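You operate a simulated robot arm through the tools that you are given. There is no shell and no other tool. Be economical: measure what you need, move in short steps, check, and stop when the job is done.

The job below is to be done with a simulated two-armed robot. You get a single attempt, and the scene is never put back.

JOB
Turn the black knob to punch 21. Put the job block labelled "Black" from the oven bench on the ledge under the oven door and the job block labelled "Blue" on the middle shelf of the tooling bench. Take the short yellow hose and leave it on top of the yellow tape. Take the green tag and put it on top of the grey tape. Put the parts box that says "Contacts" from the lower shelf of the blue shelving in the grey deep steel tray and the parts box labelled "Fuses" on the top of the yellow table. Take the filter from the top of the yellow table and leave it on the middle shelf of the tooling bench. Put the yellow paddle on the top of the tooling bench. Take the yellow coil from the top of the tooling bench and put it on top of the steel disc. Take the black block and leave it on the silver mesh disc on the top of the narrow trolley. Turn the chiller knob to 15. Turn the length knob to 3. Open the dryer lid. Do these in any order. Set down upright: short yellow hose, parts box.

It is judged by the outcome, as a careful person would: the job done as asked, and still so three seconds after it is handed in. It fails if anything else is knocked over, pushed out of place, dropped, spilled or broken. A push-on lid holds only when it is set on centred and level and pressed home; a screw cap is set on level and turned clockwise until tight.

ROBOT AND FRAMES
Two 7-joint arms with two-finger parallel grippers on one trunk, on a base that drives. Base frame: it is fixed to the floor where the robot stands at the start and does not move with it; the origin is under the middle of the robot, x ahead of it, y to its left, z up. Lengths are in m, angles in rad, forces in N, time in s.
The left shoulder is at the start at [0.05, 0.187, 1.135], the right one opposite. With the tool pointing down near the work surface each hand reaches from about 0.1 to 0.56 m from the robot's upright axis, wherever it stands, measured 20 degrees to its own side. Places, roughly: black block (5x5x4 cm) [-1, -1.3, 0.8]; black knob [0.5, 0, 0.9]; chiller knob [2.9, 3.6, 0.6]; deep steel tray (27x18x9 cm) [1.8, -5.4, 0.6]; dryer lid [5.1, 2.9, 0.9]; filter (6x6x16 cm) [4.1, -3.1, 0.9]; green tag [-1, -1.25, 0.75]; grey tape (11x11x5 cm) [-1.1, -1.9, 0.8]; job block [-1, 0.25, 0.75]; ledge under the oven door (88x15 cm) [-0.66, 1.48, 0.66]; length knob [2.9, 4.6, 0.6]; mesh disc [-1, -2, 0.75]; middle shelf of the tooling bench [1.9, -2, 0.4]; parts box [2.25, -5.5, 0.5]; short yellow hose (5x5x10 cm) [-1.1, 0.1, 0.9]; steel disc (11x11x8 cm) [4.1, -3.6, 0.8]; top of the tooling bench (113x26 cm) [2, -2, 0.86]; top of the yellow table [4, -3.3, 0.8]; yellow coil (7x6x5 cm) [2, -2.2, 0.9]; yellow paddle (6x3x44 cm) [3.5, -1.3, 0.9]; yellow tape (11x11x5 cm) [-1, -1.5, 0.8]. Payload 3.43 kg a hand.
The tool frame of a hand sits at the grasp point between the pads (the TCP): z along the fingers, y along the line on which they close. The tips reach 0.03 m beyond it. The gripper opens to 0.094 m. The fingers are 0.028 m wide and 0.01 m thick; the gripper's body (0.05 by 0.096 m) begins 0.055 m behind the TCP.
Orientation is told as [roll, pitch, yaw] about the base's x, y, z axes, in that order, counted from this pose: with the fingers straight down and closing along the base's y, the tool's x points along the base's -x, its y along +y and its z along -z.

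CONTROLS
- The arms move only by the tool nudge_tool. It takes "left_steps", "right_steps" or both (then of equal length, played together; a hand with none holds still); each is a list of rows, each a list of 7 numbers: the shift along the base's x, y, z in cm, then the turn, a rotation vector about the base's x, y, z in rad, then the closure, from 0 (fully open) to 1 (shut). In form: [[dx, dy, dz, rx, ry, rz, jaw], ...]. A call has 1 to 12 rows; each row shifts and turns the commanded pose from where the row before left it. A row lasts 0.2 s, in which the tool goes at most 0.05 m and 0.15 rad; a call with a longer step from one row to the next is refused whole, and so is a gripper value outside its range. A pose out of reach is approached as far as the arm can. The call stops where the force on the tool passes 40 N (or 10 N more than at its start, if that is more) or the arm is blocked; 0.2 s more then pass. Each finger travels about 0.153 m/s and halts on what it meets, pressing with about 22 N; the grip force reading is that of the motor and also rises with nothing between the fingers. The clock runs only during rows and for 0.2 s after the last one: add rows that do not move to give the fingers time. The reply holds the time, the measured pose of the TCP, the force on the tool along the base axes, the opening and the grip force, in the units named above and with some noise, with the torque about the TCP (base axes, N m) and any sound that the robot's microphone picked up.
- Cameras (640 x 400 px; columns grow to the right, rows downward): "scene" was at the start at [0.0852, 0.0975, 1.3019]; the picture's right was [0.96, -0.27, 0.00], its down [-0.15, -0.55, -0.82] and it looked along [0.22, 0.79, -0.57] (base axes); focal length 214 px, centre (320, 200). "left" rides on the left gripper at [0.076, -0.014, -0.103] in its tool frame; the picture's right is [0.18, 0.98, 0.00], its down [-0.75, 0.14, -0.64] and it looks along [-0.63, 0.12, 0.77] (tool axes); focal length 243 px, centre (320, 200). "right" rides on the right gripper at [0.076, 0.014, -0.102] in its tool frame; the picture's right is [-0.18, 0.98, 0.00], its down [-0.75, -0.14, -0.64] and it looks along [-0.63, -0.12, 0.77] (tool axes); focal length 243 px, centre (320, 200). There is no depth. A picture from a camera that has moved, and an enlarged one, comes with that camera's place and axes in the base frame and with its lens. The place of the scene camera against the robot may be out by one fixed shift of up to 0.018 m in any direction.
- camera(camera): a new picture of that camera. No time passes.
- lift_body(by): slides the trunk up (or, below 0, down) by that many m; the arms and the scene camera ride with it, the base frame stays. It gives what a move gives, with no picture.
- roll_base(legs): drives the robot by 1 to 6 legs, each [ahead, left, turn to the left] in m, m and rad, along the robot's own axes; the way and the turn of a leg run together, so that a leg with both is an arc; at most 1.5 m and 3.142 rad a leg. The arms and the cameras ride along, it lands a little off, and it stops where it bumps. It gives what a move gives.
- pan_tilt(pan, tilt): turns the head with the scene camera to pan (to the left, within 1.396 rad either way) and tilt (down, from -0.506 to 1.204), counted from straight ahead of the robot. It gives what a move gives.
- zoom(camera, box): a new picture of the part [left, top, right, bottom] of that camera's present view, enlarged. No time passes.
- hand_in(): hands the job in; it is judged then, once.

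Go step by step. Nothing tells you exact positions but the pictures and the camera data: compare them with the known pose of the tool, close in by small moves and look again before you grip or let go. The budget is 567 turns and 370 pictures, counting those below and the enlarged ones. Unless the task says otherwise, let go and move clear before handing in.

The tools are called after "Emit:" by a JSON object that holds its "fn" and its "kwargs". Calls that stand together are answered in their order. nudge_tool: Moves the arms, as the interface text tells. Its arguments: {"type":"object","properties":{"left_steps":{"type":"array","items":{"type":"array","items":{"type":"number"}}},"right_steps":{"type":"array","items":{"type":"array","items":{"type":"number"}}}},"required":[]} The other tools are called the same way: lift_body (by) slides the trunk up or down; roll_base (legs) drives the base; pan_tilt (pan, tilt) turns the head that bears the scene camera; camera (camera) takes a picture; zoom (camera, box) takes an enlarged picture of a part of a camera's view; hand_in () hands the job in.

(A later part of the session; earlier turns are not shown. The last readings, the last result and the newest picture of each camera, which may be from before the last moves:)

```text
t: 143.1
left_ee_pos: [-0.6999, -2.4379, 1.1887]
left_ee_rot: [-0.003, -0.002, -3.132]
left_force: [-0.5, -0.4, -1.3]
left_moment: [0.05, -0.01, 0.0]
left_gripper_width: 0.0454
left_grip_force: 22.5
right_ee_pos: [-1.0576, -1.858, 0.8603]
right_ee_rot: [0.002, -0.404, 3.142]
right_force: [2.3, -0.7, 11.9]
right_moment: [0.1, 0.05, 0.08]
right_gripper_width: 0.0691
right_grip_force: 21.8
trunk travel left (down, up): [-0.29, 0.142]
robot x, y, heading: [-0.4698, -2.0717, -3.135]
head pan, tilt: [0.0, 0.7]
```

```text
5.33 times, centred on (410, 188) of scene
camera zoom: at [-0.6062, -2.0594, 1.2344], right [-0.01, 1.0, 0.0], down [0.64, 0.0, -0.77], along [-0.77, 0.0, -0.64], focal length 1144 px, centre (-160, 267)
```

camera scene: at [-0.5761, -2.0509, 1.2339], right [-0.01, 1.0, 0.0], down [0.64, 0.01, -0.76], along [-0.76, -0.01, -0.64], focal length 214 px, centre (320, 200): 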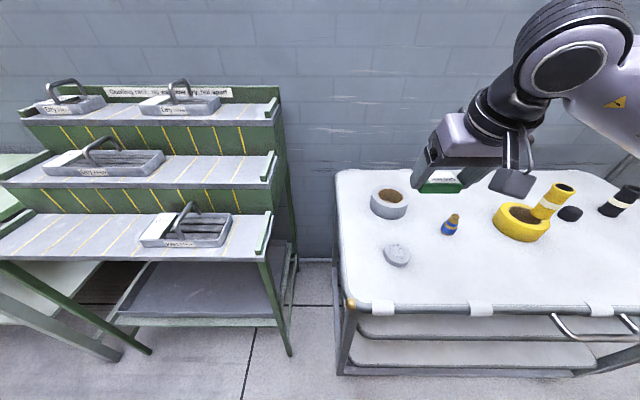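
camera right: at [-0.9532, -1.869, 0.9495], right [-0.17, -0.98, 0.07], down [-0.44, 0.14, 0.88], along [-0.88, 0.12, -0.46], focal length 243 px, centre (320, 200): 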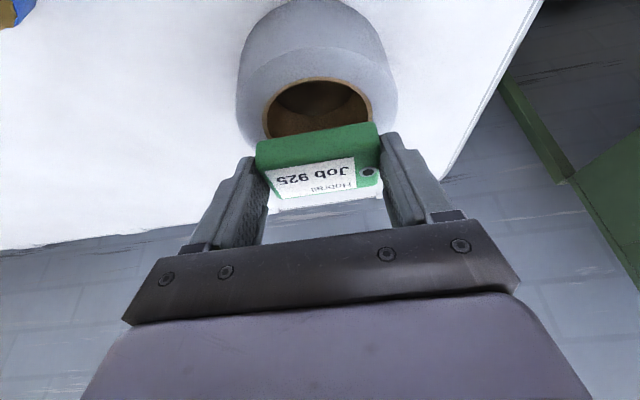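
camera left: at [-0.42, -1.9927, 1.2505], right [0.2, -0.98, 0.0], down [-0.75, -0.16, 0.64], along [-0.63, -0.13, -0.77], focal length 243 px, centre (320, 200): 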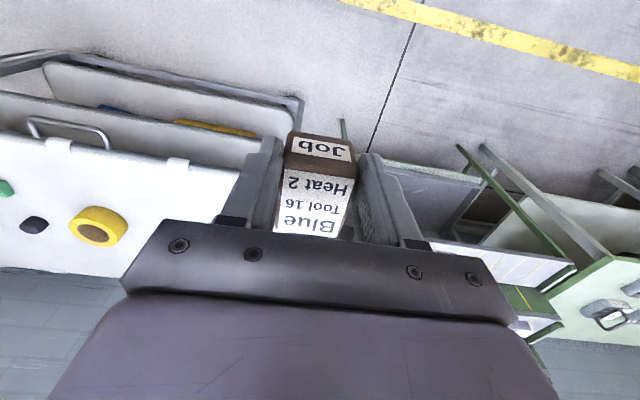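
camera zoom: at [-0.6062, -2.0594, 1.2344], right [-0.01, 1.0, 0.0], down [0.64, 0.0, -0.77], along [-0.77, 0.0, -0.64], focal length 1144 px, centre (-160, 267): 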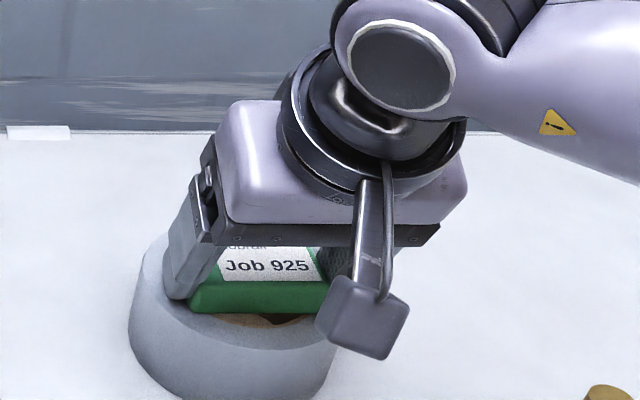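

Emit:
{"fn": "nudge_tool", "kwargs": {"right_steps": [[0, 0, 0.1, 0, 0, 0, 0.5], [0, 0, 0.2, 0, 0, 0, 0.2], [0, 0, 0, 0, 0, 0, 0], [0.8, 0, 2, 0, 0, 0, 0], [1.5, 0, 3.5, 0, 0, 0, 0], [1.5, 0, 4, 0, 0, 0, 0], [2, 0, 4, 0, 0, 0, 0]]}}

Emit:
{"fn": "zoom", "kwargs": {"camera": "scene", "box": [360, 150, 460, 225]}}

Emit:
{"fn": "camera", "kwargs": {"camera": "right"}}

```text
t: 144.7
left_ee_pos: [-0.7005, -2.437, 1.188]
left_ee_rot: [-0.003, 0.001, -3.131]
left_force: [-0.3, -0.1, -0.8]
left_moment: [0.01, -0.01, -0.03]
left_gripper_width: 0.0454
left_grip_force: 21.8
right_ee_pos: [-0.9996, -1.8557, 0.9989]
right_ee_rot: [0.003, -0.399, 3.141]
right_force: [1.2, -0.5, -0.6]
right_moment: [-0.05, 0.06, -0.02]
right_gripper_width: 0.094
right_grip_force: 0.0
trunk travel left (down, up): [-0.29, 0.142]
robot x, y, heading: [-0.467, -2.0698, -3.134]
head pan, tilt: [0.0, 0.7]
```

```text
5.33 times, centred on (410, 188) of scene
camera zoom: at [-0.6072, -2.0589, 1.2339], right [-0.01, 1.0, 0.0], down [0.64, 0.0, -0.77], along [-0.77, 0.0, -0.64], focal length 1144 px, centre (-160, 267)
```

zoom: 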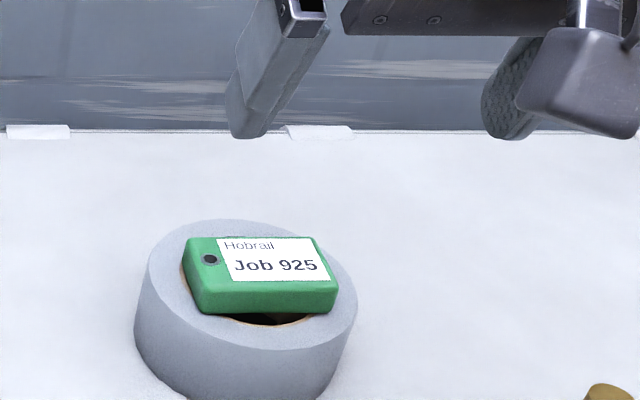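

```text
269 pictures are left
camera right: at [-0.8898, -1.8694, 1.0626], right [-0.17, -0.98, 0.07], down [-0.44, 0.14, 0.88], along [-0.88, 0.12, -0.46], focal length 243 px, centre (320, 200)
```

right: 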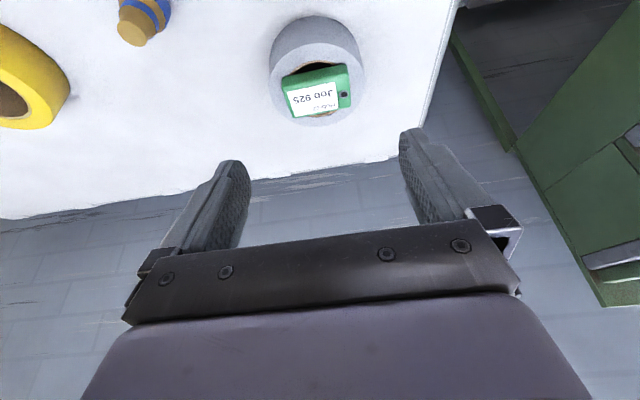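

Emit:
{"fn": "nudge_tool", "kwargs": {"right_steps": [[3, 0, 3, 0, 0, 0, 0], [3, 0, 3, 0, 0, 0, 0]]}}

Emit:
{"fn": "roll_base", "kwargs": {"legs": [[0, -0.53, 0]]}}

Emit:
{"fn": "camera", "kwargs": {"camera": "right"}}

Emit:
{"fn": "camera", "kwargs": {"camera": "scene"}}

```text
t: 145.3
left_ee_pos: [-0.7003, -2.4372, 1.1878]
left_ee_rot: [-0.004, 0.001, -3.132]
left_force: [0.1, -0.7, -1.0]
left_moment: [0.01, -0.03, 0.03]
left_gripper_width: 0.0451
left_grip_force: 22.3
right_ee_pos: [-0.9383, -1.8557, 1.055]
right_ee_rot: [0.002, -0.399, 3.141]
right_force: [-0.2, 0.0, 0.5]
right_moment: [-0.04, -0.01, -0.02]
right_gripper_width: 0.094
right_grip_force: 0.1
trunk travel left (down, up): [-0.29, 0.142]
robot x, y, heading: [-0.4683, -2.0734, -3.134]
head pan, tilt: [0.0, 0.7]
```

```text
t: 146.1
left_ee_pos: [-0.7008, -2.437, 1.1871]
left_ee_rot: [-0.002, 0.001, -3.13]
left_force: [-0.7, 0.1, -0.9]
left_moment: [0.0, -0.03, -0.02]
left_gripper_width: 0.0453
left_grip_force: 21.4
right_ee_pos: [-0.9376, -1.856, 1.0549]
right_ee_rot: [0.002, -0.397, -3.142]
right_force: [0.2, -0.7, -0.2]
right_moment: [-0.01, -0.04, 0.01]
right_gripper_width: 0.0941
right_grip_force: 0.0
trunk travel left (down, up): [-0.29, 0.142]
robot x, y, heading: [-0.4659, -2.0692, -3.139]
head pan, tilt: [0.0, 0.7]
stopped in leg 1: the robot was blocked; the commanded pose is now the measured one
```

```text
268 pictures are left
camera right: at [-0.8293, -1.8692, 1.1192], right [-0.17, -0.98, 0.07], down [-0.45, 0.14, 0.88], along [-0.88, 0.12, -0.46], focal length 243 px, centre (320, 200)
```

right: 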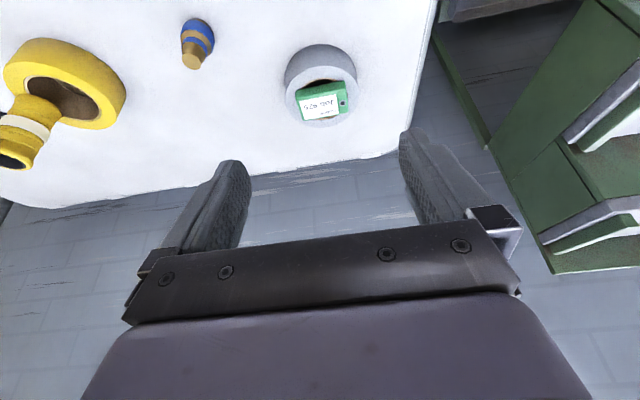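

```text
267 pictures are left
camera scene: at [-0.6073, -2.0584, 1.2339], right [-0.01, 1.0, 0.0], down [0.64, 0.0, -0.76], along [-0.76, -0.01, -0.64], focal length 214 px, centre (320, 200)
```

scene: 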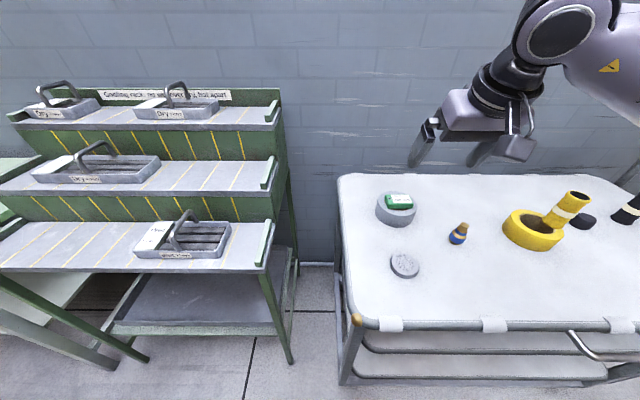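

Emit:
{"fn": "roll_base", "kwargs": {"legs": [[-0.05, 0, 0], [0, -0.54, 0]]}}

Emit:
{"fn": "camera", "kwargs": {"camera": "right"}}

Emit:
{"fn": "camera", "kwargs": {"camera": "scene"}}

```text
t: 151.8
left_ee_pos: [-0.6535, -1.9053, 1.1885]
left_ee_rot: [-0.004, 0.0, -3.131]
left_force: [0.4, 0.3, -0.9]
left_moment: [-0.01, -0.01, 0.0]
left_gripper_width: 0.0455
left_grip_force: 22.4
right_ee_pos: [-0.8922, -1.3265, 1.0554]
right_ee_rot: [0.002, -0.399, 3.141]
right_force: [-0.1, -0.4, 0.4]
right_moment: [0.01, 0.03, -0.01]
right_gripper_width: 0.0939
right_grip_force: 0.0
trunk travel left (down, up): [-0.29, 0.142]
robot x, y, heading: [-0.4178, -1.5433, -3.136]
head pan, tilt: [0.0, 0.7]
```

```text
266 pictures are left
camera right: at [-0.7823, -1.3387, 1.1192], right [-0.17, -0.98, 0.07], down [-0.45, 0.14, 0.88], along [-0.88, 0.12, -0.46], focal length 243 px, centre (320, 200)
```

right: 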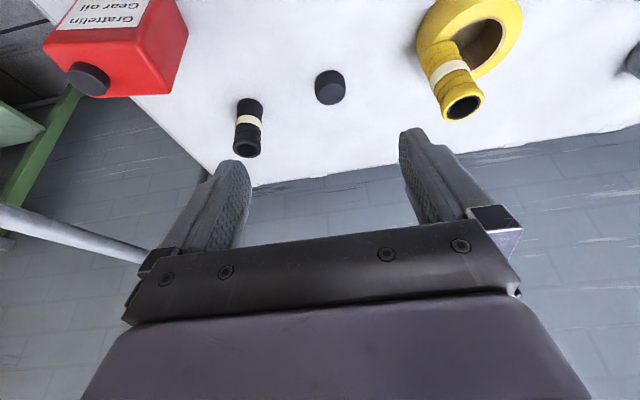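

```text
265 pictures are left
camera scene: at [-0.5604, -1.5279, 1.2339], right [-0.01, 1.0, 0.0], down [0.64, 0.0, -0.76], along [-0.76, 0.0, -0.64], focal length 214 px, centre (320, 200)
```

scene: 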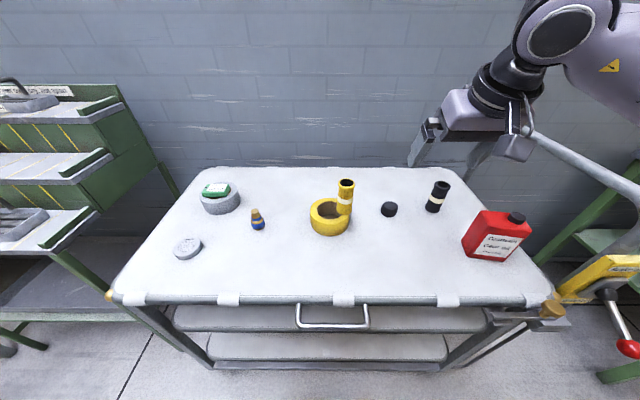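

Emit:
{"fn": "roll_base", "kwargs": {"legs": [[0.03, 0, 0]]}}

Emit:
{"fn": "nudge_tool", "kwargs": {"right_steps": [[-1.5, -0.2, -4, 0, 0, 0, 0.1], [-2, -0.2, -4, 0, 0, 0, 0.1], [-2.5, -0.2, -4, 0, 0, 0, 0.1]]}}

Emit:
{"fn": "camera", "kwargs": {"camera": "right"}}

Emit:
{"fn": "zoom", "kwargs": {"camera": "scene", "box": [320, 140, 480, 260]}}

```text
t: 152.6
left_ee_pos: [-0.6843, -1.906, 1.1886]
left_ee_rot: [-0.002, 0.0, -3.13]
left_force: [0.3, -0.2, -1.2]
left_moment: [0.0, -0.04, 0.0]
left_gripper_width: 0.0453
left_grip_force: 21.9
right_ee_pos: [-0.9224, -1.3262, 1.0537]
right_ee_rot: [0.002, -0.397, -3.141]
right_force: [-0.1, -0.1, 0.0]
right_moment: [0.01, -0.02, -0.01]
right_gripper_width: 0.094
right_grip_force: 0.1
trunk travel left (down, up): [-0.29, 0.142]
robot x, y, heading: [-0.4487, -1.5434, -3.136]
head pan, tilt: [0.0, 0.7]
```

```text
t: 153.4
left_ee_pos: [-0.6838, -1.9062, 1.1885]
left_ee_rot: [-0.002, 0.0, -3.132]
left_force: [-0.5, 0.2, -0.7]
left_moment: [0.01, 0.03, -0.03]
left_gripper_width: 0.0456
left_grip_force: 22.1
right_ee_pos: [-0.98, -1.33, 0.9351]
right_ee_rot: [0.003, -0.4, -3.142]
right_force: [1.0, 0.2, -0.7]
right_moment: [0.0, 0.02, 0.0]
right_gripper_width: 0.0846
right_grip_force: 0.0
trunk travel left (down, up): [-0.29, 0.142]
robot x, y, heading: [-0.4496, -1.5385, -3.135]
head pan, tilt: [0.0, 0.7]
```

```text
264 pictures are left
camera right: at [-0.8712, -1.3429, 0.9998], right [-0.17, -0.98, 0.07], down [-0.45, 0.14, 0.88], along [-0.88, 0.12, -0.46], focal length 243 px, centre (320, 200)
```

right: 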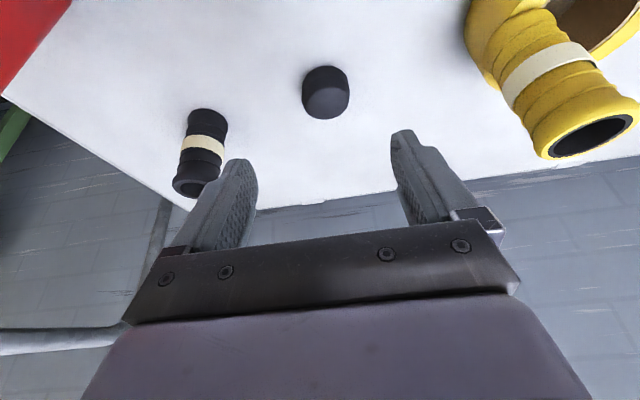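

```text
3.33 times, centred on (400, 200) of scene
camera zoom: at [-0.5907, -1.5282, 1.2339], right [-0.01, 1.0, 0.0], down [0.64, 0.0, -0.76], along [-0.76, 0.0, -0.64], focal length 715 px, centre (53, 200)
```

zoom: 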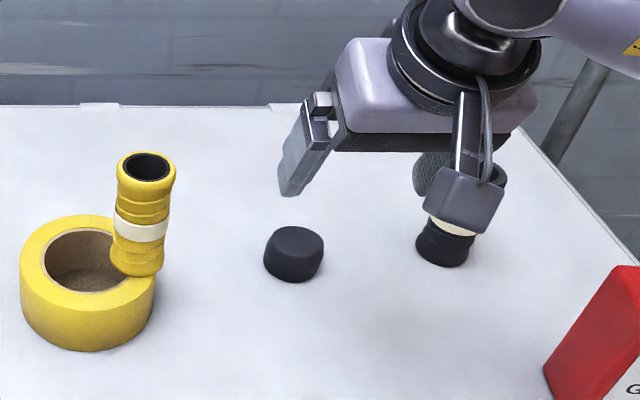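

Emit:
{"fn": "nudge_tool", "kwargs": {"right_steps": [[-1.7, -0.3, -4, 0, 0, 0, 0.1], [-1.7, -0.3, -4, 0, 0, 0, 0.1], [-1.4, 0, -3.3, 0, 0, 0, 0.1]]}}

Emit:
{"fn": "camera", "kwargs": {"camera": "right"}}

Emit:
{"fn": "zoom", "kwargs": {"camera": "scene", "box": [320, 140, 480, 260]}}

```text
t: 154.2
left_ee_pos: [-0.6837, -1.9066, 1.1885]
left_ee_rot: [0.0, -0.001, -3.131]
left_force: [-0.3, 0.0, -0.6]
left_moment: [0.02, -0.05, -0.01]
left_gripper_width: 0.0452
left_grip_force: 22.3
right_ee_pos: [-1.0307, -1.3369, 0.8218]
right_ee_rot: [0.003, -0.4, -3.14]
right_force: [0.4, -0.3, 0.5]
right_moment: [-0.02, 0.03, -0.01]
right_gripper_width: 0.0848
right_grip_force: 0.1
trunk travel left (down, up): [-0.29, 0.142]
robot x, y, heading: [-0.4529, -1.5433, -3.132]
head pan, tilt: [0.0, 0.7]
```

```text
262 pictures are left
camera right: at [-0.9205, -1.3509, 0.8869], right [-0.17, -0.98, 0.07], down [-0.45, 0.14, 0.88], along [-0.88, 0.12, -0.46], focal length 243 px, centre (320, 200)
```

right: 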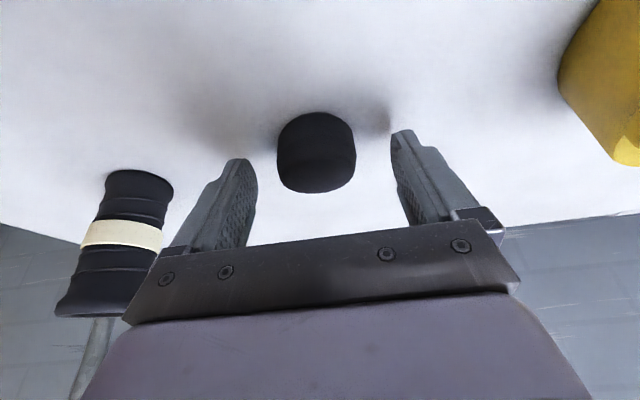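

```text
3.33 times, centred on (400, 200) of scene
camera zoom: at [-0.5906, -1.5282, 1.2339], right [-0.01, 1.0, 0.0], down [0.64, 0.0, -0.76], along [-0.76, 0.0, -0.64], focal length 715 px, centre (53, 200)
```

zoom: 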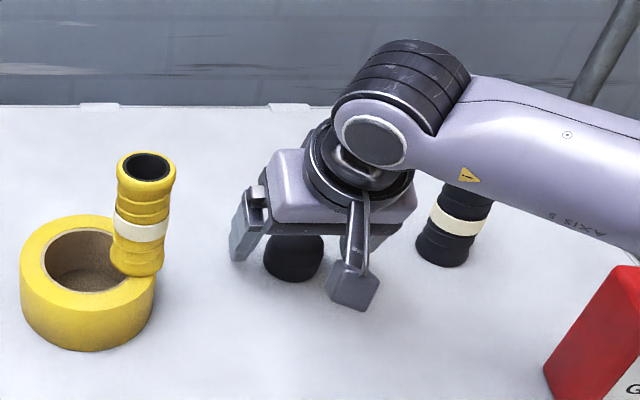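

Emit:
{"fn": "nudge_tool", "kwargs": {"right_steps": [[0, 0, -0.3, 0, 0, 0, 0.3], [0, 0, 0, 0, 0, 0, 0.6], [0, 0, 0, 0, 0, 0, 0.8], [0, 0, 0, 0, 0, 0, 0.8]]}}

```text
t: 155.2
left_ee_pos: [-0.6831, -1.9072, 1.1878]
left_ee_rot: [-0.003, -0.001, -3.132]
left_force: [-0.3, 0.0, -1.9]
left_moment: [0.0, -0.01, -0.02]
left_gripper_width: 0.0452
left_grip_force: 21.6
right_ee_pos: [-1.0303, -1.3375, 0.8198]
right_ee_rot: [0.001, -0.4, -3.141]
right_force: [-0.3, 0.1, 1.2]
right_moment: [0.01, 0.03, 0.0]
right_gripper_width: 0.0496
right_grip_force: 21.6
trunk travel left (down, up): [-0.29, 0.142]
robot x, y, heading: [-0.4497, -1.5438, -3.135]
head pan, tilt: [0.0, 0.7]
```

Emit:
{"fn": "nudge_tool", "kwargs": {"right_steps": [[0, 0, 3, 0, 0, 0, 0.8], [0, 0, 4.5, 0, 0, 0, 0.8], [0, 0, 4.5, 0, 0, 0, 0.8], [1, 0, 4.5, 0, 0, 0, 0.8], [3, 0, 3, 0, 0, 0, 0.8], [4, 0, 2, 0, 0, 0, 0.8], [4, 0, 1, 0, 0, 0, 0.8]]}}

Emit:
{"fn": "roll_base", "kwargs": {"legs": [[-0.03, 0, 0], [0, 0.53, 0]]}}

Emit:
{"fn": "camera", "kwargs": {"camera": "right"}}

Emit:
{"fn": "camera", "kwargs": {"camera": "scene"}}

```text
t: 156.8
left_ee_pos: [-0.6828, -1.9074, 1.188]
left_ee_rot: [-0.002, 0.001, -3.13]
left_force: [0.5, 0.5, -1.1]
left_moment: [0.01, -0.03, 0.01]
left_gripper_width: 0.0455
left_grip_force: 22.3
right_ee_pos: [-0.908, -1.3356, 1.0437]
right_ee_rot: [0.002, -0.401, 3.141]
right_force: [-0.5, -0.5, -0.2]
right_moment: [0.0, -0.02, -0.01]
right_gripper_width: 0.0495
right_grip_force: 21.7
trunk travel left (down, up): [-0.29, 0.142]
robot x, y, heading: [-0.4463, -1.5384, -3.127]
head pan, tilt: [0.0, 0.7]
```

```text
t: 162.4
left_ee_pos: [-0.6575, -2.4386, 1.1896]
left_ee_rot: [-0.001, -0.001, 3.139]
left_force: [0.4, 0.5, -0.6]
left_moment: [0.01, -0.03, -0.01]
left_gripper_width: 0.0455
left_grip_force: 22.0
right_ee_pos: [-0.8761, -1.8651, 1.0435]
right_ee_rot: [0.001, -0.399, 3.129]
right_force: [0.6, -0.4, 0.4]
right_moment: [0.05, -0.03, 0.03]
right_gripper_width: 0.0493
right_grip_force: 22.5
trunk travel left (down, up): [-0.29, 0.142]
robot x, y, heading: [-0.4198, -2.0726, 3.132]
head pan, tilt: [0.0, 0.7]
```

```text
260 pictures are left
camera right: at [-0.7667, -1.8796, 1.108], right [-0.18, -0.98, 0.07], down [-0.44, 0.15, 0.88], along [-0.88, 0.13, -0.46], focal length 243 px, centre (320, 200)
```

right: 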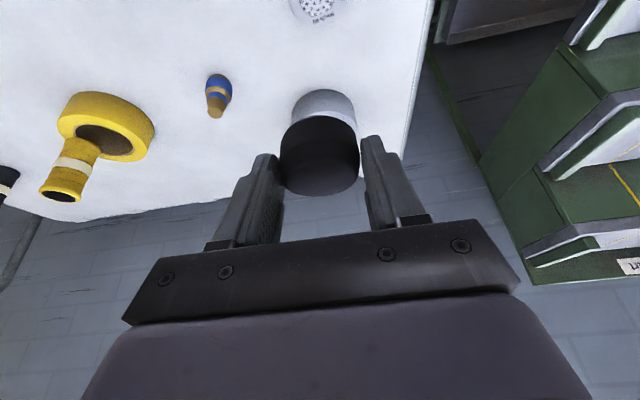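

```text
259 pictures are left
camera scene: at [-0.5605, -2.0605, 1.2339], right [0.01, 1.0, 0.0], down [0.64, 0.0, -0.76], along [-0.76, 0.01, -0.64], focal length 214 px, centre (320, 200)
```

scene: 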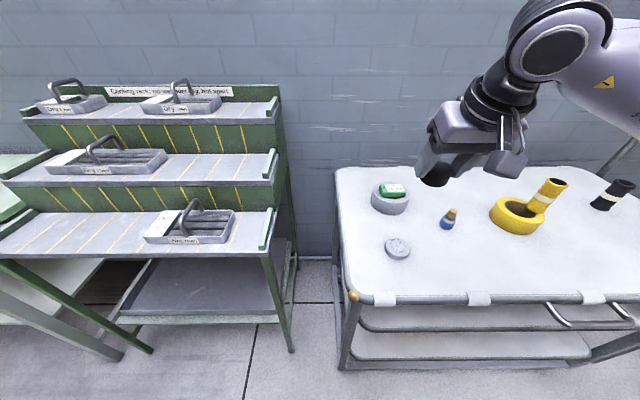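

Emit:
{"fn": "nudge_tool", "kwargs": {"right_steps": [[-0.8, -0.4, -4, 0, 0, 0, 0.8], [-0.8, -0.4, -4, 0, 0, 0, 0.8], [-0.8, -0.3, -4, 0, 0, 0, 0.8]]}}

Emit:
{"fn": "camera", "kwargs": {"camera": "right"}}

Emit:
{"fn": "zoom", "kwargs": {"camera": "scene", "box": [340, 170, 480, 275]}}

```text
t: 163.2
left_ee_pos: [-0.6589, -2.437, 1.1871]
left_ee_rot: [-0.003, 0.0, 3.138]
left_force: [-0.4, 0.0, -0.5]
left_moment: [-0.02, -0.02, 0.0]
left_gripper_width: 0.0455
left_grip_force: 22.3
right_ee_pos: [-0.9003, -1.8765, 0.9237]
right_ee_rot: [0.004, -0.4, 3.128]
right_force: [0.3, -0.8, -0.8]
right_moment: [0.0, -0.03, 0.02]
right_gripper_width: 0.0494
right_grip_force: 22.3
trunk travel left (down, up): [-0.29, 0.142]
robot x, y, heading: [-0.4166, -2.0744, 3.133]
head pan, tilt: [0.0, 0.7]
```

```text
258 pictures are left
camera right: at [-0.7912, -1.892, 0.9879], right [-0.18, -0.98, 0.07], down [-0.44, 0.15, 0.88], along [-0.88, 0.13, -0.46], focal length 243 px, centre (320, 200)
```

right: 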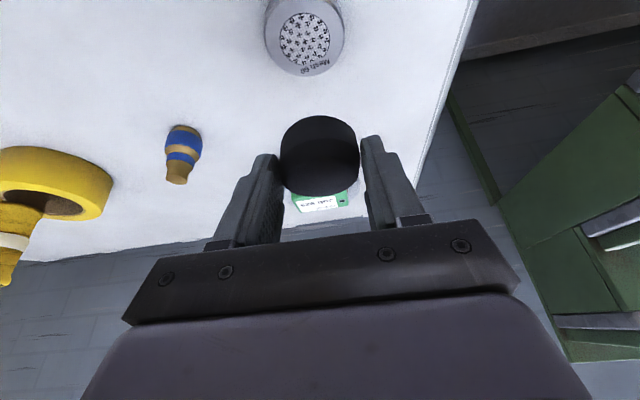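

```text
3.81 times, centred on (410, 222) of scene
camera zoom: at [-0.5606, -2.0603, 1.2339], right [0.01, 1.0, 0.0], down [0.64, 0.0, -0.76], along [-0.76, 0.01, -0.64], focal length 817 px, centre (-23, 114)
```

zoom: 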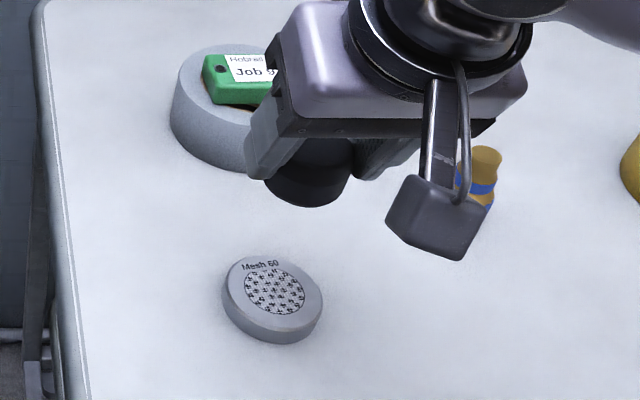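

Emit:
{"fn": "nudge_tool", "kwargs": {"right_steps": [[0, 0.1, -4, 0, 0, 0, 0.8], [0, 0, -3, 0, 0, 0, 0.8]]}}

Emit:
{"fn": "camera", "kwargs": {"camera": "right"}}

Emit:
{"fn": "zoom", "kwargs": {"camera": "scene", "box": [340, 170, 480, 275]}}

```text
t: 163.8
left_ee_pos: [-0.6594, -2.4381, 1.188]
left_ee_rot: [-0.001, 0.0, 3.139]
left_force: [0.1, 0.1, -1.5]
left_moment: [0.01, -0.04, 0.01]
left_gripper_width: 0.0456
left_grip_force: 21.6
right_ee_pos: [-0.9032, -1.8743, 0.8538]
right_ee_rot: [0.001, -0.398, 3.127]
right_force: [-0.2, -0.3, 0.1]
right_moment: [0.01, -0.07, -0.02]
right_gripper_width: 0.0496
right_grip_force: 22.2
trunk travel left (down, up): [-0.29, 0.142]
robot x, y, heading: [-0.4203, -2.0743, 3.136]
head pan, tilt: [0.0, 0.7]
```

```text
256 pictures are left
camera right: at [-0.7925, -1.8894, 0.9177], right [-0.18, -0.98, 0.07], down [-0.44, 0.15, 0.88], along [-0.88, 0.13, -0.46], focal length 243 px, centre (320, 200)
```

right: 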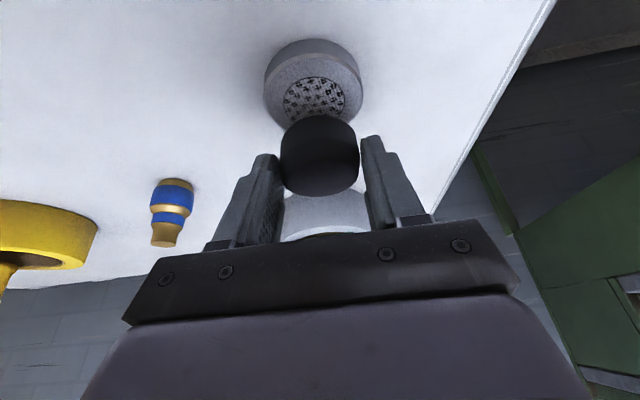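

```text
3.81 times, centred on (410, 222) of scene
camera zoom: at [-0.5606, -2.0603, 1.2339], right [0.01, 1.0, 0.0], down [0.64, 0.0, -0.76], along [-0.76, 0.01, -0.64], focal length 817 px, centre (-23, 114)
```

zoom: 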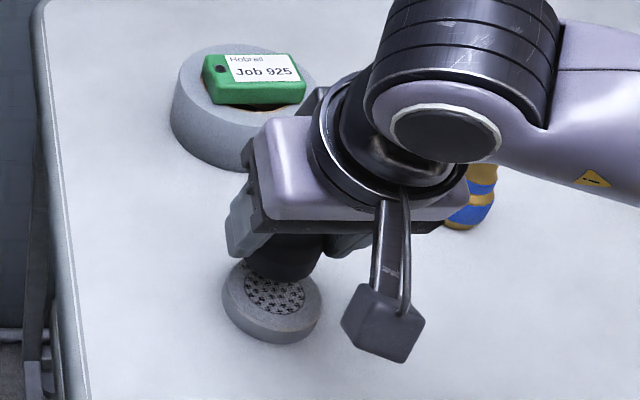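

Emit:
{"fn": "nudge_tool", "kwargs": {"right_steps": [[0.7, -0.3, -0.6, 0, 0, 0, 0.8], [0, 0, -0.4, 0, 0, 0, 0.8], [0, 0, -0.4, 0, 0, 0, 0.8]]}}

Emit:
{"fn": "camera", "kwargs": {"camera": "right"}}

Emit:
{"fn": "zoom", "kwargs": {"camera": "scene", "box": [340, 170, 480, 275]}}

```text
t: 164.7
left_ee_pos: [-0.6589, -2.4368, 1.1893]
left_ee_rot: [-0.002, 0.001, 3.139]
left_force: [-0.5, -0.8, -0.6]
left_moment: [0.0, 0.0, 0.02]
left_gripper_width: 0.0453
left_grip_force: 22.1
right_ee_pos: [-0.8941, -1.8773, 0.8392]
right_ee_rot: [0.002, -0.4, 3.128]
right_force: [-0.3, -0.4, -1.0]
right_moment: [-0.05, 0.04, 0.06]
right_gripper_width: 0.0492
right_grip_force: 22.0
trunk travel left (down, up): [-0.29, 0.142]
robot x, y, heading: [-0.4214, -2.0759, 3.139]
head pan, tilt: [0.0, 0.7]
```

```text
254 pictures are left
camera right: at [-0.7848, -1.8926, 0.9037], right [-0.18, -0.98, 0.07], down [-0.44, 0.15, 0.88], along [-0.88, 0.13, -0.46], focal length 243 px, centre (320, 200)
```

right: 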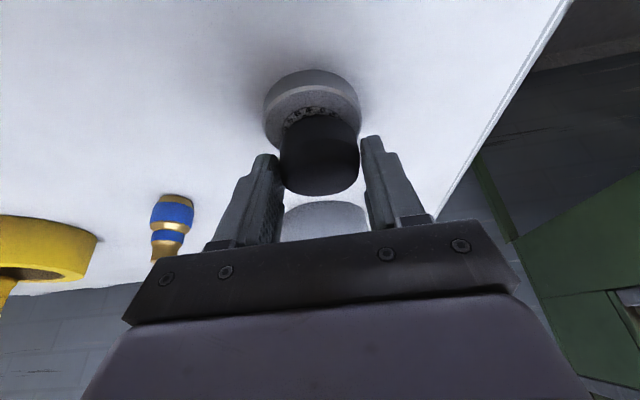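

```text
3.81 times, centred on (410, 222) of scene
camera zoom: at [-0.5605, -2.0604, 1.2339], right [0.01, 1.0, 0.0], down [0.64, 0.0, -0.76], along [-0.76, 0.01, -0.64], focal length 817 px, centre (-23, 114)
```

zoom: 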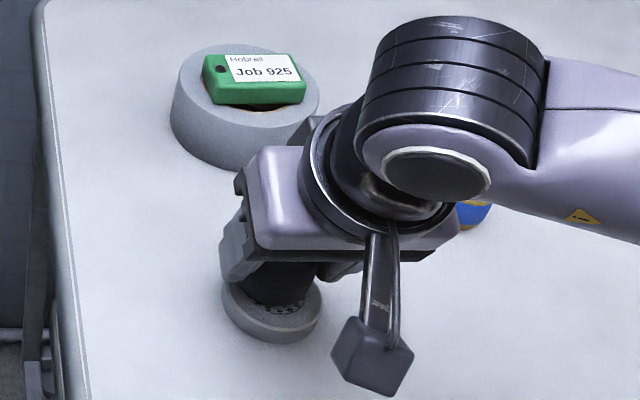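

Emit:
{"fn": "nudge_tool", "kwargs": {"right_steps": [[0.7, -0.2, 0, 0, 0, 0, 0.8], [0, 0, -0.3, 0, 0, 0, 0.8], [0, 0, -0.3, 0, 0, 0, 0.8]]}}

Emit:
{"fn": "zoom", "kwargs": {"camera": "right", "box": [220, 60, 420, 220]}}

Emit:
{"fn": "zoom", "kwargs": {"camera": "scene", "box": [350, 210, 450, 285]}}

```text
t: 165.4
left_ee_pos: [-0.6578, -2.4385, 1.189]
left_ee_rot: [-0.001, -0.002, 3.138]
left_force: [0.4, -0.5, -1.8]
left_moment: [-0.02, -0.03, -0.01]
left_gripper_width: 0.0455
left_grip_force: 22.6
right_ee_pos: [-0.8883, -1.8801, 0.8355]
right_ee_rot: [0.004, -0.406, 3.128]
right_force: [5.0, 3.8, 15.2]
right_moment: [0.13, -0.28, 0.03]
right_gripper_width: 0.0493
right_grip_force: 22.1
trunk travel left (down, up): [-0.29, 0.142]
robot x, y, heading: [-0.4179, -2.0731, 3.13]
head pan, tilt: [0.0, 0.7]
```

```text
2.50 times, centred on (320, 140) of right
camera zoom: at [-0.7774, -1.8944, 0.8997], right [-0.18, -0.98, 0.08], down [-0.44, 0.15, 0.89], along [-0.88, 0.13, -0.46], focal length 606 px, centre (320, 350)
```

zoom: 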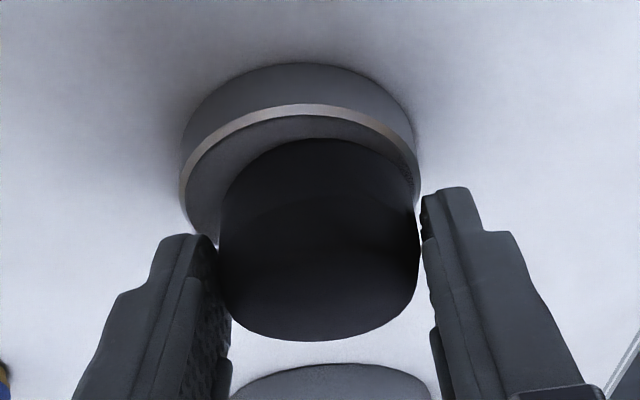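

```text
5.33 times, centred on (400, 248) of scene
camera zoom: at [-0.559, -2.0605, 1.2344], right [0.01, 1.0, 0.0], down [0.64, 0.0, -0.77], along [-0.77, 0.01, -0.64], focal length 1144 px, centre (-107, -53)
```

zoom: 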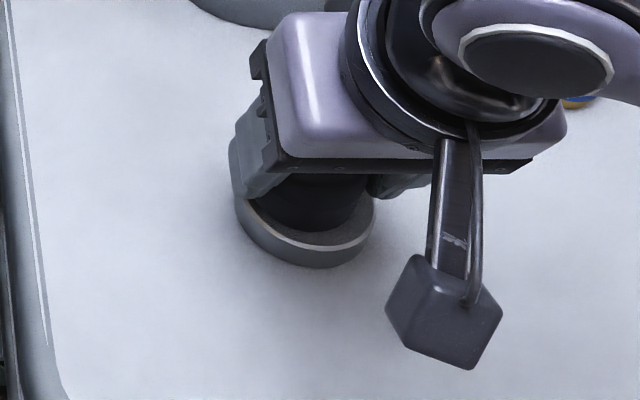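

Emit:
{"fn": "nudge_tool", "kwargs": {"right_steps": [[0, 0, 0.6, 0, 0, 0, 0.8], [0.5, 0.4, 0, 0, 0, 0, 0.8], [0, 0, -0.3, 0, 0, 0, 0.8], [0, 0, -0.2, 0, 0, 0, 0.8]]}}

Emit:
{"fn": "zoom", "kwargs": {"camera": "right", "box": [220, 60, 420, 220]}}

```text
t: 166.4
left_ee_pos: [-0.6572, -2.4374, 1.1878]
left_ee_rot: [-0.002, -0.001, 3.138]
left_force: [0.0, -0.5, -0.5]
left_moment: [-0.01, -0.03, 0.02]
left_gripper_width: 0.0451
left_grip_force: 22.3
right_ee_pos: [-0.8813, -1.8748, 0.8356]
right_ee_rot: [0.003, -0.402, 3.129]
right_force: [5.6, 0.3, 11.2]
right_moment: [0.03, -0.14, 0.05]
right_gripper_width: 0.0492
right_grip_force: 22.6
trunk travel left (down, up): [-0.29, 0.142]
robot x, y, heading: [-0.4228, -2.0776, 3.134]
head pan, tilt: [0.0, 0.7]
```

```text
2.50 times, centred on (320, 140) of right
camera zoom: at [-0.7716, -1.8905, 0.9], right [-0.18, -0.98, 0.08], down [-0.44, 0.15, 0.89], along [-0.88, 0.13, -0.46], focal length 606 px, centre (320, 350)
```

zoom: 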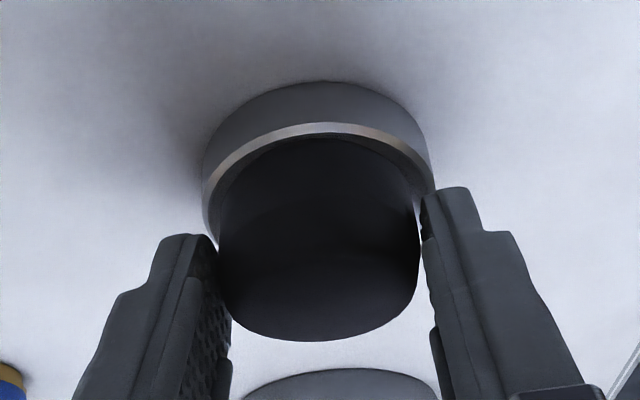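

Emit:
{"fn": "nudge_tool", "kwargs": {"right_steps": [[-0.1, 0, 0.1, 0, 0, 0, 0.6], [0, 0, 0, 0, 0, 0, 0.3], [0, 0, 0, 0, 0, 0, 0.1], [0.8, 0, 2, 0, 0, 0, 0.1], [1.5, 0, 3.5, 0, 0, 0, 0.1], [1.5, 0, 4, 0, 0, 0, 0], [1, 0, 4, 0, 0, 0, 0]]}}

Emit:
{"fn": "zoom", "kwargs": {"camera": "scene", "box": [340, 170, 480, 275]}}

Emit:
{"fn": "camera", "kwargs": {"camera": "right"}}

```text
t: 168.1
left_ee_pos: [-0.658, -2.4378, 1.1878]
left_ee_rot: [-0.002, 0.0, 3.137]
left_force: [0.7, -0.5, -1.4]
left_moment: [-0.03, -0.04, 0.04]
left_gripper_width: 0.0452
left_grip_force: 21.8
right_ee_pos: [-0.8336, -1.876, 0.9718]
right_ee_rot: [0.002, -0.399, 3.131]
right_force: [0.2, 0.4, 0.0]
right_moment: [0.01, -0.01, -0.02]
right_gripper_width: 0.094
right_grip_force: 0.1
trunk travel left (down, up): [-0.29, 0.142]
robot x, y, heading: [-0.4157, -2.0726, 3.138]
head pan, tilt: [0.0, 0.7]
```

```text
3.81 times, centred on (410, 222) of scene
camera zoom: at [-0.5603, -2.0606, 1.2339], right [0.01, 1.0, 0.0], down [0.64, 0.0, -0.77], along [-0.77, 0.01, -0.64], focal length 817 px, centre (-23, 114)
```

zoom: 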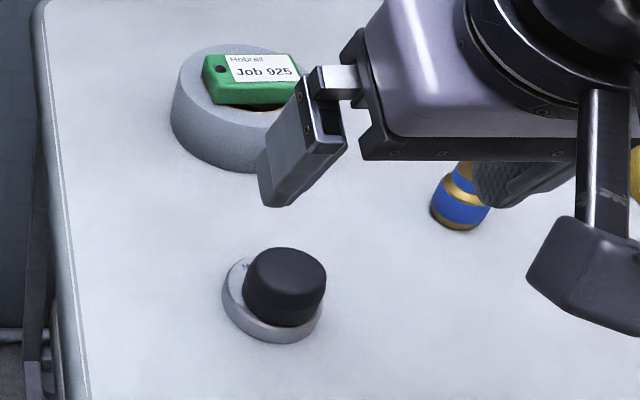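

```text
248 pictures are left
camera right: at [-0.7241, -1.8909, 1.0359], right [-0.18, -0.98, 0.07], down [-0.44, 0.15, 0.88], along [-0.88, 0.13, -0.46], focal length 243 px, centre (320, 200)
```

right: 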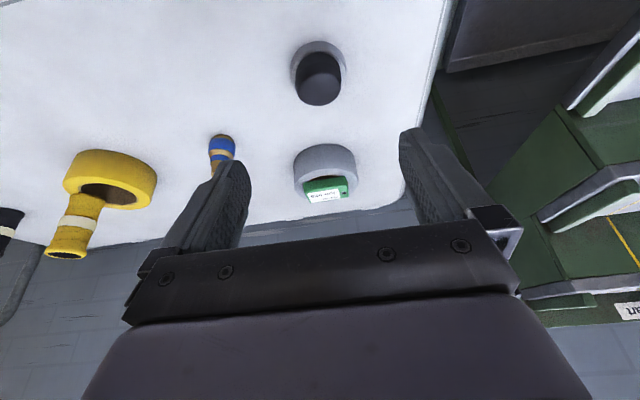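

Emit:
{"fn": "nudge_tool", "kwargs": {"right_steps": [[3, 1, 3, 0, -0.1, 0, 0], [3, 1, 3, 0, -0.1, 0, 0], [3, 1, 3, 0, -0.1, 0, 0], [0, 1, 3, 0, -0.1, 0, 0]]}}

Emit:
{"fn": "roll_base", "kwargs": {"legs": [[-0.55, 0, 0], [0, 0, 1.57], [0, 0, 1.57]]}}

Emit:
{"fn": "pan_tilt", "kwargs": {"pan": 0, "tilt": 0.5}}

Emit:
{"fn": "camera", "kwargs": {"camera": "scene"}}

```text
t: 169.1
left_ee_pos: [-0.6574, -2.4383, 1.1894]
left_ee_rot: [-0.003, 0.001, 3.14]
left_force: [0.1, -0.3, -0.1]
left_moment: [0.01, -0.05, -0.01]
left_gripper_width: 0.0454
left_grip_force: 22.2
right_ee_pos: [-0.7434, -1.8365, 1.0907]
right_ee_rot: [-0.002, 0.004, 3.128]
right_force: [0.4, -0.4, -0.5]
right_moment: [0.0, 0.0, -0.01]
right_gripper_width: 0.0941
right_grip_force: 0.0
trunk travel left (down, up): [-0.29, 0.142]
robot x, y, heading: [-0.4194, -2.0742, 3.141]
head pan, tilt: [0.0, 0.7]
```

```text
t: 179.8
left_ee_pos: [0.3691, -1.7172, 1.1882]
left_ee_rot: [-0.002, 0.0, -0.013]
left_force: [0.0, 0.1, -1.8]
left_moment: [-0.01, 0.03, -0.04]
left_gripper_width: 0.0456
left_grip_force: 21.8
right_ee_pos: [0.4478, -2.3176, 1.0909]
right_ee_rot: [-0.006, 0.003, -0.023]
right_force: [0.2, -0.3, 0.2]
right_moment: [0.03, 0.01, 0.0]
right_gripper_width: 0.094
right_grip_force: 0.1
trunk travel left (down, up): [-0.29, 0.142]
robot x, y, heading: [0.1289, -2.0734, -0.018]
head pan, tilt: [0.0, 0.7]
```

```text
t: 180.6
left_ee_pos: [0.3685, -1.7164, 1.189]
left_ee_rot: [-0.002, 0.001, -0.014]
left_force: [0.4, -0.1, -0.2]
left_moment: [-0.02, 0.04, 0.01]
left_gripper_width: 0.0452
left_grip_force: 22.1
right_ee_pos: [0.4483, -2.3184, 1.091]
right_ee_rot: [-0.002, 0.002, -0.021]
right_force: [-0.1, 0.5, -0.9]
right_moment: [0.0, 0.01, 0.01]
right_gripper_width: 0.0939
right_grip_force: 0.1
trunk travel left (down, up): [-0.29, 0.142]
robot x, y, heading: [0.1317, -2.0767, -0.015]
head pan, tilt: [0.0, 0.499]
```

```text
247 pictures are left
camera scene: at [0.2797, -2.0677, 1.2516], right [-0.02, -1.0, 0.0], down [-0.48, 0.01, -0.88], along [0.88, -0.02, -0.48], focal length 214 px, centre (320, 200)
```

scene: 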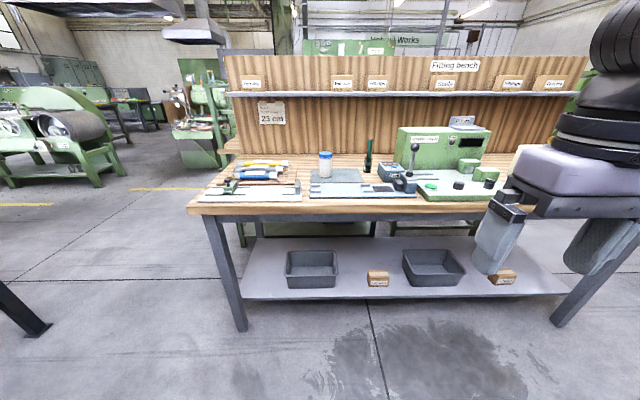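

Emit:
{"fn": "roll_base", "kwargs": {"legs": [[0, 0.95, 0.015]]}}

Emit:
{"fn": "camera", "kwargs": {"camera": "scene"}}

```text
t: 189.1
left_ee_pos: [0.3733, -0.7773, 1.1883]
left_ee_rot: [-0.001, -0.001, -0.001]
left_force: [-0.6, 0.1, -1.0]
left_moment: [0.0, 0.0, 0.0]
left_gripper_width: 0.0453
left_grip_force: 22.4
right_ee_pos: [0.4614, -1.3793, 1.0914]
right_ee_rot: [-0.005, 0.003, -0.009]
right_force: [0.1, 0.1, 0.6]
right_moment: [-0.01, 0.01, -0.02]
right_gripper_width: 0.0938
right_grip_force: 0.0
trunk travel left (down, up): [-0.29, 0.142]
robot x, y, heading: [0.1393, -1.1422, -0.005]
head pan, tilt: [0.0, 0.499]
```

```text
246 pictures are left
camera scene: at [0.2896, -1.1297, 1.2516], right [0.0, -1.0, 0.0], down [-0.48, 0.0, -0.88], along [0.88, 0.0, -0.48], focal length 214 px, centre (320, 200)
```

scene: 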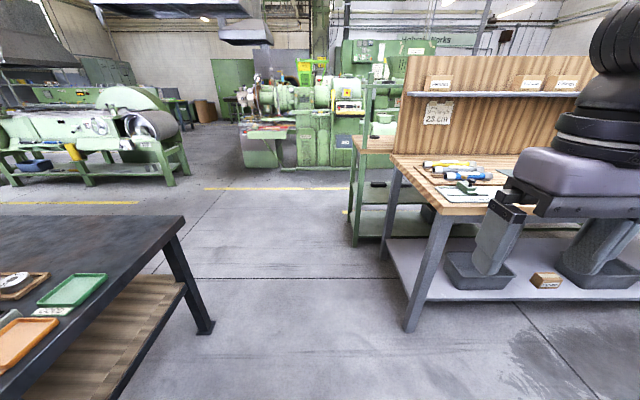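

Emit:
{"fn": "roll_base", "kwargs": {"legs": [[0, 0.1, 0], [1.3, 0, 0]]}}

Emit:
{"fn": "pan_tilt", "kwargs": {"pan": -0.6, "tilt": 0.4}}

Emit:
{"fn": "camera", "kwargs": {"camera": "scene"}}

```text
t: 196.3
left_ee_pos: [1.629, -0.6782, 1.1892]
left_ee_rot: [-0.002, -0.009, -0.001]
left_force: [0.0, 0.3, -2.2]
left_moment: [-0.02, 0.02, -0.05]
left_gripper_width: 0.0452
left_grip_force: 22.0
right_ee_pos: [1.7101, -1.2798, 1.0893]
right_ee_rot: [-0.015, -0.005, 0.004]
right_force: [-0.2, -0.1, -1.1]
right_moment: [0.02, 0.02, 0.0]
right_gripper_width: 0.0941
right_grip_force: 0.1
trunk travel left (down, up): [-0.29, 0.142]
robot x, y, heading: [1.3968, -1.0456, -0.011]
head pan, tilt: [0.0, 0.499]
stopped in leg 2: the robot was blocked; the commanded pose is now the measured one
```

```text
t: 197.3
left_ee_pos: [1.6278, -0.6785, 1.1896]
left_ee_rot: [-0.002, -0.009, -0.004]
left_force: [-0.7, 0.5, -1.1]
left_moment: [-0.01, 0.03, -0.04]
left_gripper_width: 0.0453
left_grip_force: 22.3
right_ee_pos: [1.7093, -1.28, 1.0898]
right_ee_rot: [-0.014, -0.006, 0.005]
right_force: [-0.5, 0.7, -0.6]
right_moment: [0.03, -0.03, -0.03]
right_gripper_width: 0.0944
right_grip_force: 0.1
trunk travel left (down, up): [-0.29, 0.142]
robot x, y, heading: [1.3994, -1.0453, -0.003]
head pan, tilt: [-0.6, 0.4]
```

```text
245 pictures are left
camera scene: at [1.5277, -1.0832, 1.262], right [-0.57, -0.82, 0.0], down [-0.31, 0.22, -0.92], along [0.76, -0.52, -0.38], focal length 214 px, centre (320, 200)
```

scene: 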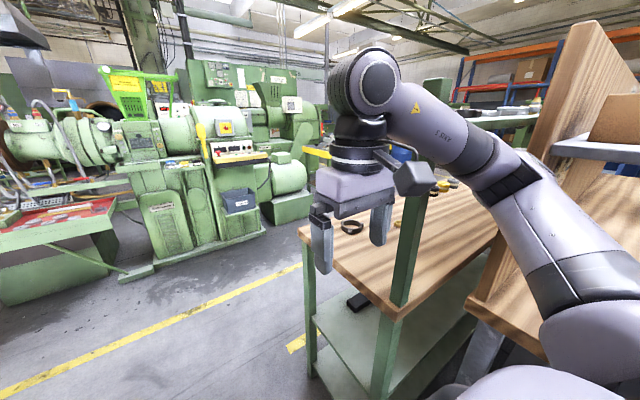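

Emit:
{"fn": "roll_base", "kwargs": {"legs": [[-0.03, 0, 0], [0.0, 0.22, 0]]}}

Emit:
{"fn": "camera", "kwargs": {"camera": "scene"}}

```text
t: 200.3
left_ee_pos: [1.6092, -0.4593, 1.1884]
left_ee_rot: [-0.002, -0.004, -0.006]
left_force: [-0.4, -0.3, -0.8]
left_moment: [-0.04, 0.02, 0.04]
left_gripper_width: 0.0452
left_grip_force: 22.3
right_ee_pos: [1.6878, -1.0611, 1.0876]
right_ee_rot: [-0.011, 0.005, 0.0]
right_force: [-0.2, 1.1, -0.9]
right_moment: [0.01, 0.04, -0.02]
right_gripper_width: 0.0939
right_grip_force: 0.1
trunk travel left (down, up): [-0.29, 0.142]
robot x, y, heading: [1.3689, -0.8256, -0.008]
head pan, tilt: [-0.6, 0.4]
```

```text
244 pictures are left
camera scene: at [1.5074, -0.864, 1.2608], right [-0.57, -0.82, 0.0], down [-0.32, 0.22, -0.92], along [0.76, -0.53, -0.39], focal length 214 px, centre (320, 200)
```

scene: 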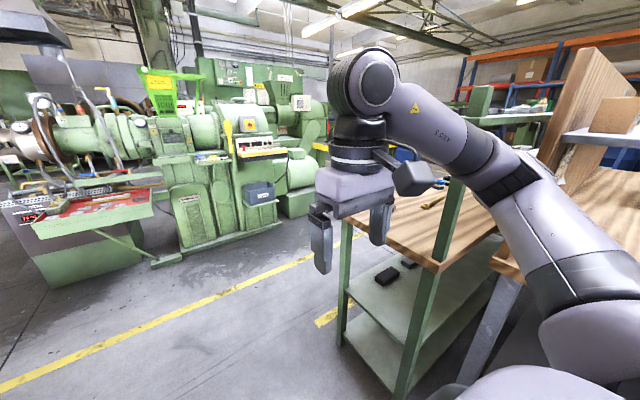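

Emit:
{"fn": "roll_base", "kwargs": {"legs": [[1.4, 0, 0], [0, 0, -1.57], [0, 0, -1.57]]}}

Emit:
{"fn": "pan_tilt", "kwargs": {"pan": 0.4, "tilt": 0.5}}

Emit:
{"fn": "camera", "kwargs": {"camera": "scene"}}

```text
t: 215.0
left_ee_pos: [2.5645, -1.2075, 1.1883]
left_ee_rot: [-0.002, -0.003, -3.134]
left_force: [-0.4, 0.6, -1.1]
left_moment: [-0.02, -0.04, 0.02]
left_gripper_width: 0.0452
left_grip_force: 22.1
right_ee_pos: [2.4767, -0.6061, 1.0865]
right_ee_rot: [-0.011, 0.004, -3.131]
right_force: [-0.6, -0.7, 0.4]
right_moment: [0.0, 0.0, 0.01]
right_gripper_width: 0.0939
right_grip_force: 0.1
trunk travel left (down, up): [-0.29, 0.142]
robot x, y, heading: [2.7985, -0.84, -3.137]
head pan, tilt: [-0.6, 0.4]
```

```text
t: 216.2
left_ee_pos: [2.5653, -1.2067, 1.1874]
left_ee_rot: [-0.002, -0.001, -3.134]
left_force: [1.1, -0.1, -1.5]
left_moment: [0.0, -0.05, -0.02]
left_gripper_width: 0.045
left_grip_force: 22.5
right_ee_pos: [2.4786, -0.6072, 1.0876]
right_ee_rot: [-0.011, 0.005, -3.126]
right_force: [0.8, -0.1, 1.1]
right_moment: [-0.03, 0.0, -0.02]
right_gripper_width: 0.0941
right_grip_force: 0.1
trunk travel left (down, up): [-0.29, 0.142]
robot x, y, heading: [2.7997, -0.8441, -3.137]
head pan, tilt: [0.4, 0.499]
```

```text
243 pictures are left
camera scene: at [2.6605, -0.8646, 1.2516], right [-0.39, 0.92, 0.0], down [0.44, 0.19, -0.88], along [-0.81, -0.34, -0.48], focal length 214 px, centre (320, 200)
```

scene: 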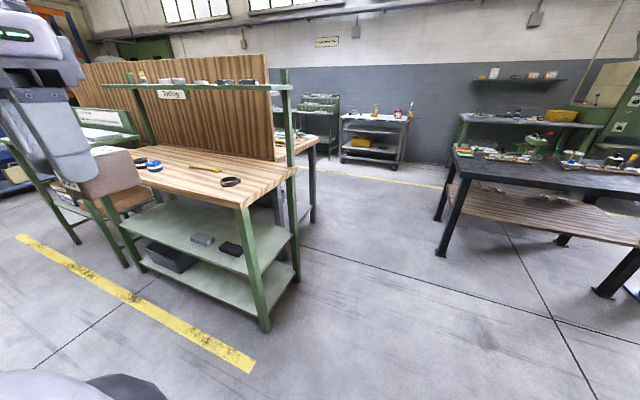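

Emit:
{"fn": "roll_base", "kwargs": {"legs": [[0, 0.95, 0]]}}

Emit:
{"fn": "pan_tilt", "kwargs": {"pan": 0, "tilt": 0.7}}

Emit:
{"fn": "camera", "kwargs": {"camera": "scene"}}

```text
t: 224.9
left_ee_pos: [2.5569, -2.1479, 1.1881]
left_ee_rot: [-0.002, -0.001, 3.135]
left_force: [1.0, 0.0, 0.1]
left_moment: [-0.02, -0.03, 0.0]
left_gripper_width: 0.0452
left_grip_force: 22.1
right_ee_pos: [2.4787, -1.5464, 1.0862]
right_ee_rot: [-0.013, 0.005, 3.142]
right_force: [-0.5, -0.2, -0.3]
right_moment: [-0.02, 0.01, -0.02]
right_gripper_width: 0.094
right_grip_force: 0.1
trunk travel left (down, up): [-0.29, 0.142]
robot x, y, heading: [2.7971, -1.7846, 3.134]
head pan, tilt: [0.4, 0.499]
```

```text
t: 225.7
left_ee_pos: [2.5577, -2.1481, 1.1883]
left_ee_rot: [-0.001, -0.001, 3.137]
left_force: [0.1, -0.2, -1.3]
left_moment: [0.0, -0.05, 0.02]
left_gripper_width: 0.0452
left_grip_force: 22.2
right_ee_pos: [2.4786, -1.5467, 1.0873]
right_ee_rot: [-0.014, 0.004, 3.14]
right_force: [1.1, -0.5, 0.6]
right_moment: [-0.02, -0.01, -0.01]
right_gripper_width: 0.0938
right_grip_force: 0.0
trunk travel left (down, up): [-0.29, 0.142]
robot x, y, heading: [2.7978, -1.7847, 3.132]
head pan, tilt: [0.0, 0.7]
```

```text
242 pictures are left
camera scene: at [2.6565, -1.7713, 1.2339], right [0.01, 1.0, 0.0], down [0.64, -0.01, -0.77], along [-0.77, 0.01, -0.64], focal length 214 px, centre (320, 200)
```

scene: 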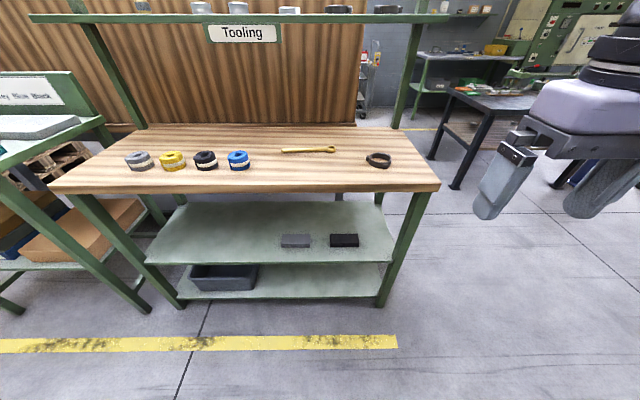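

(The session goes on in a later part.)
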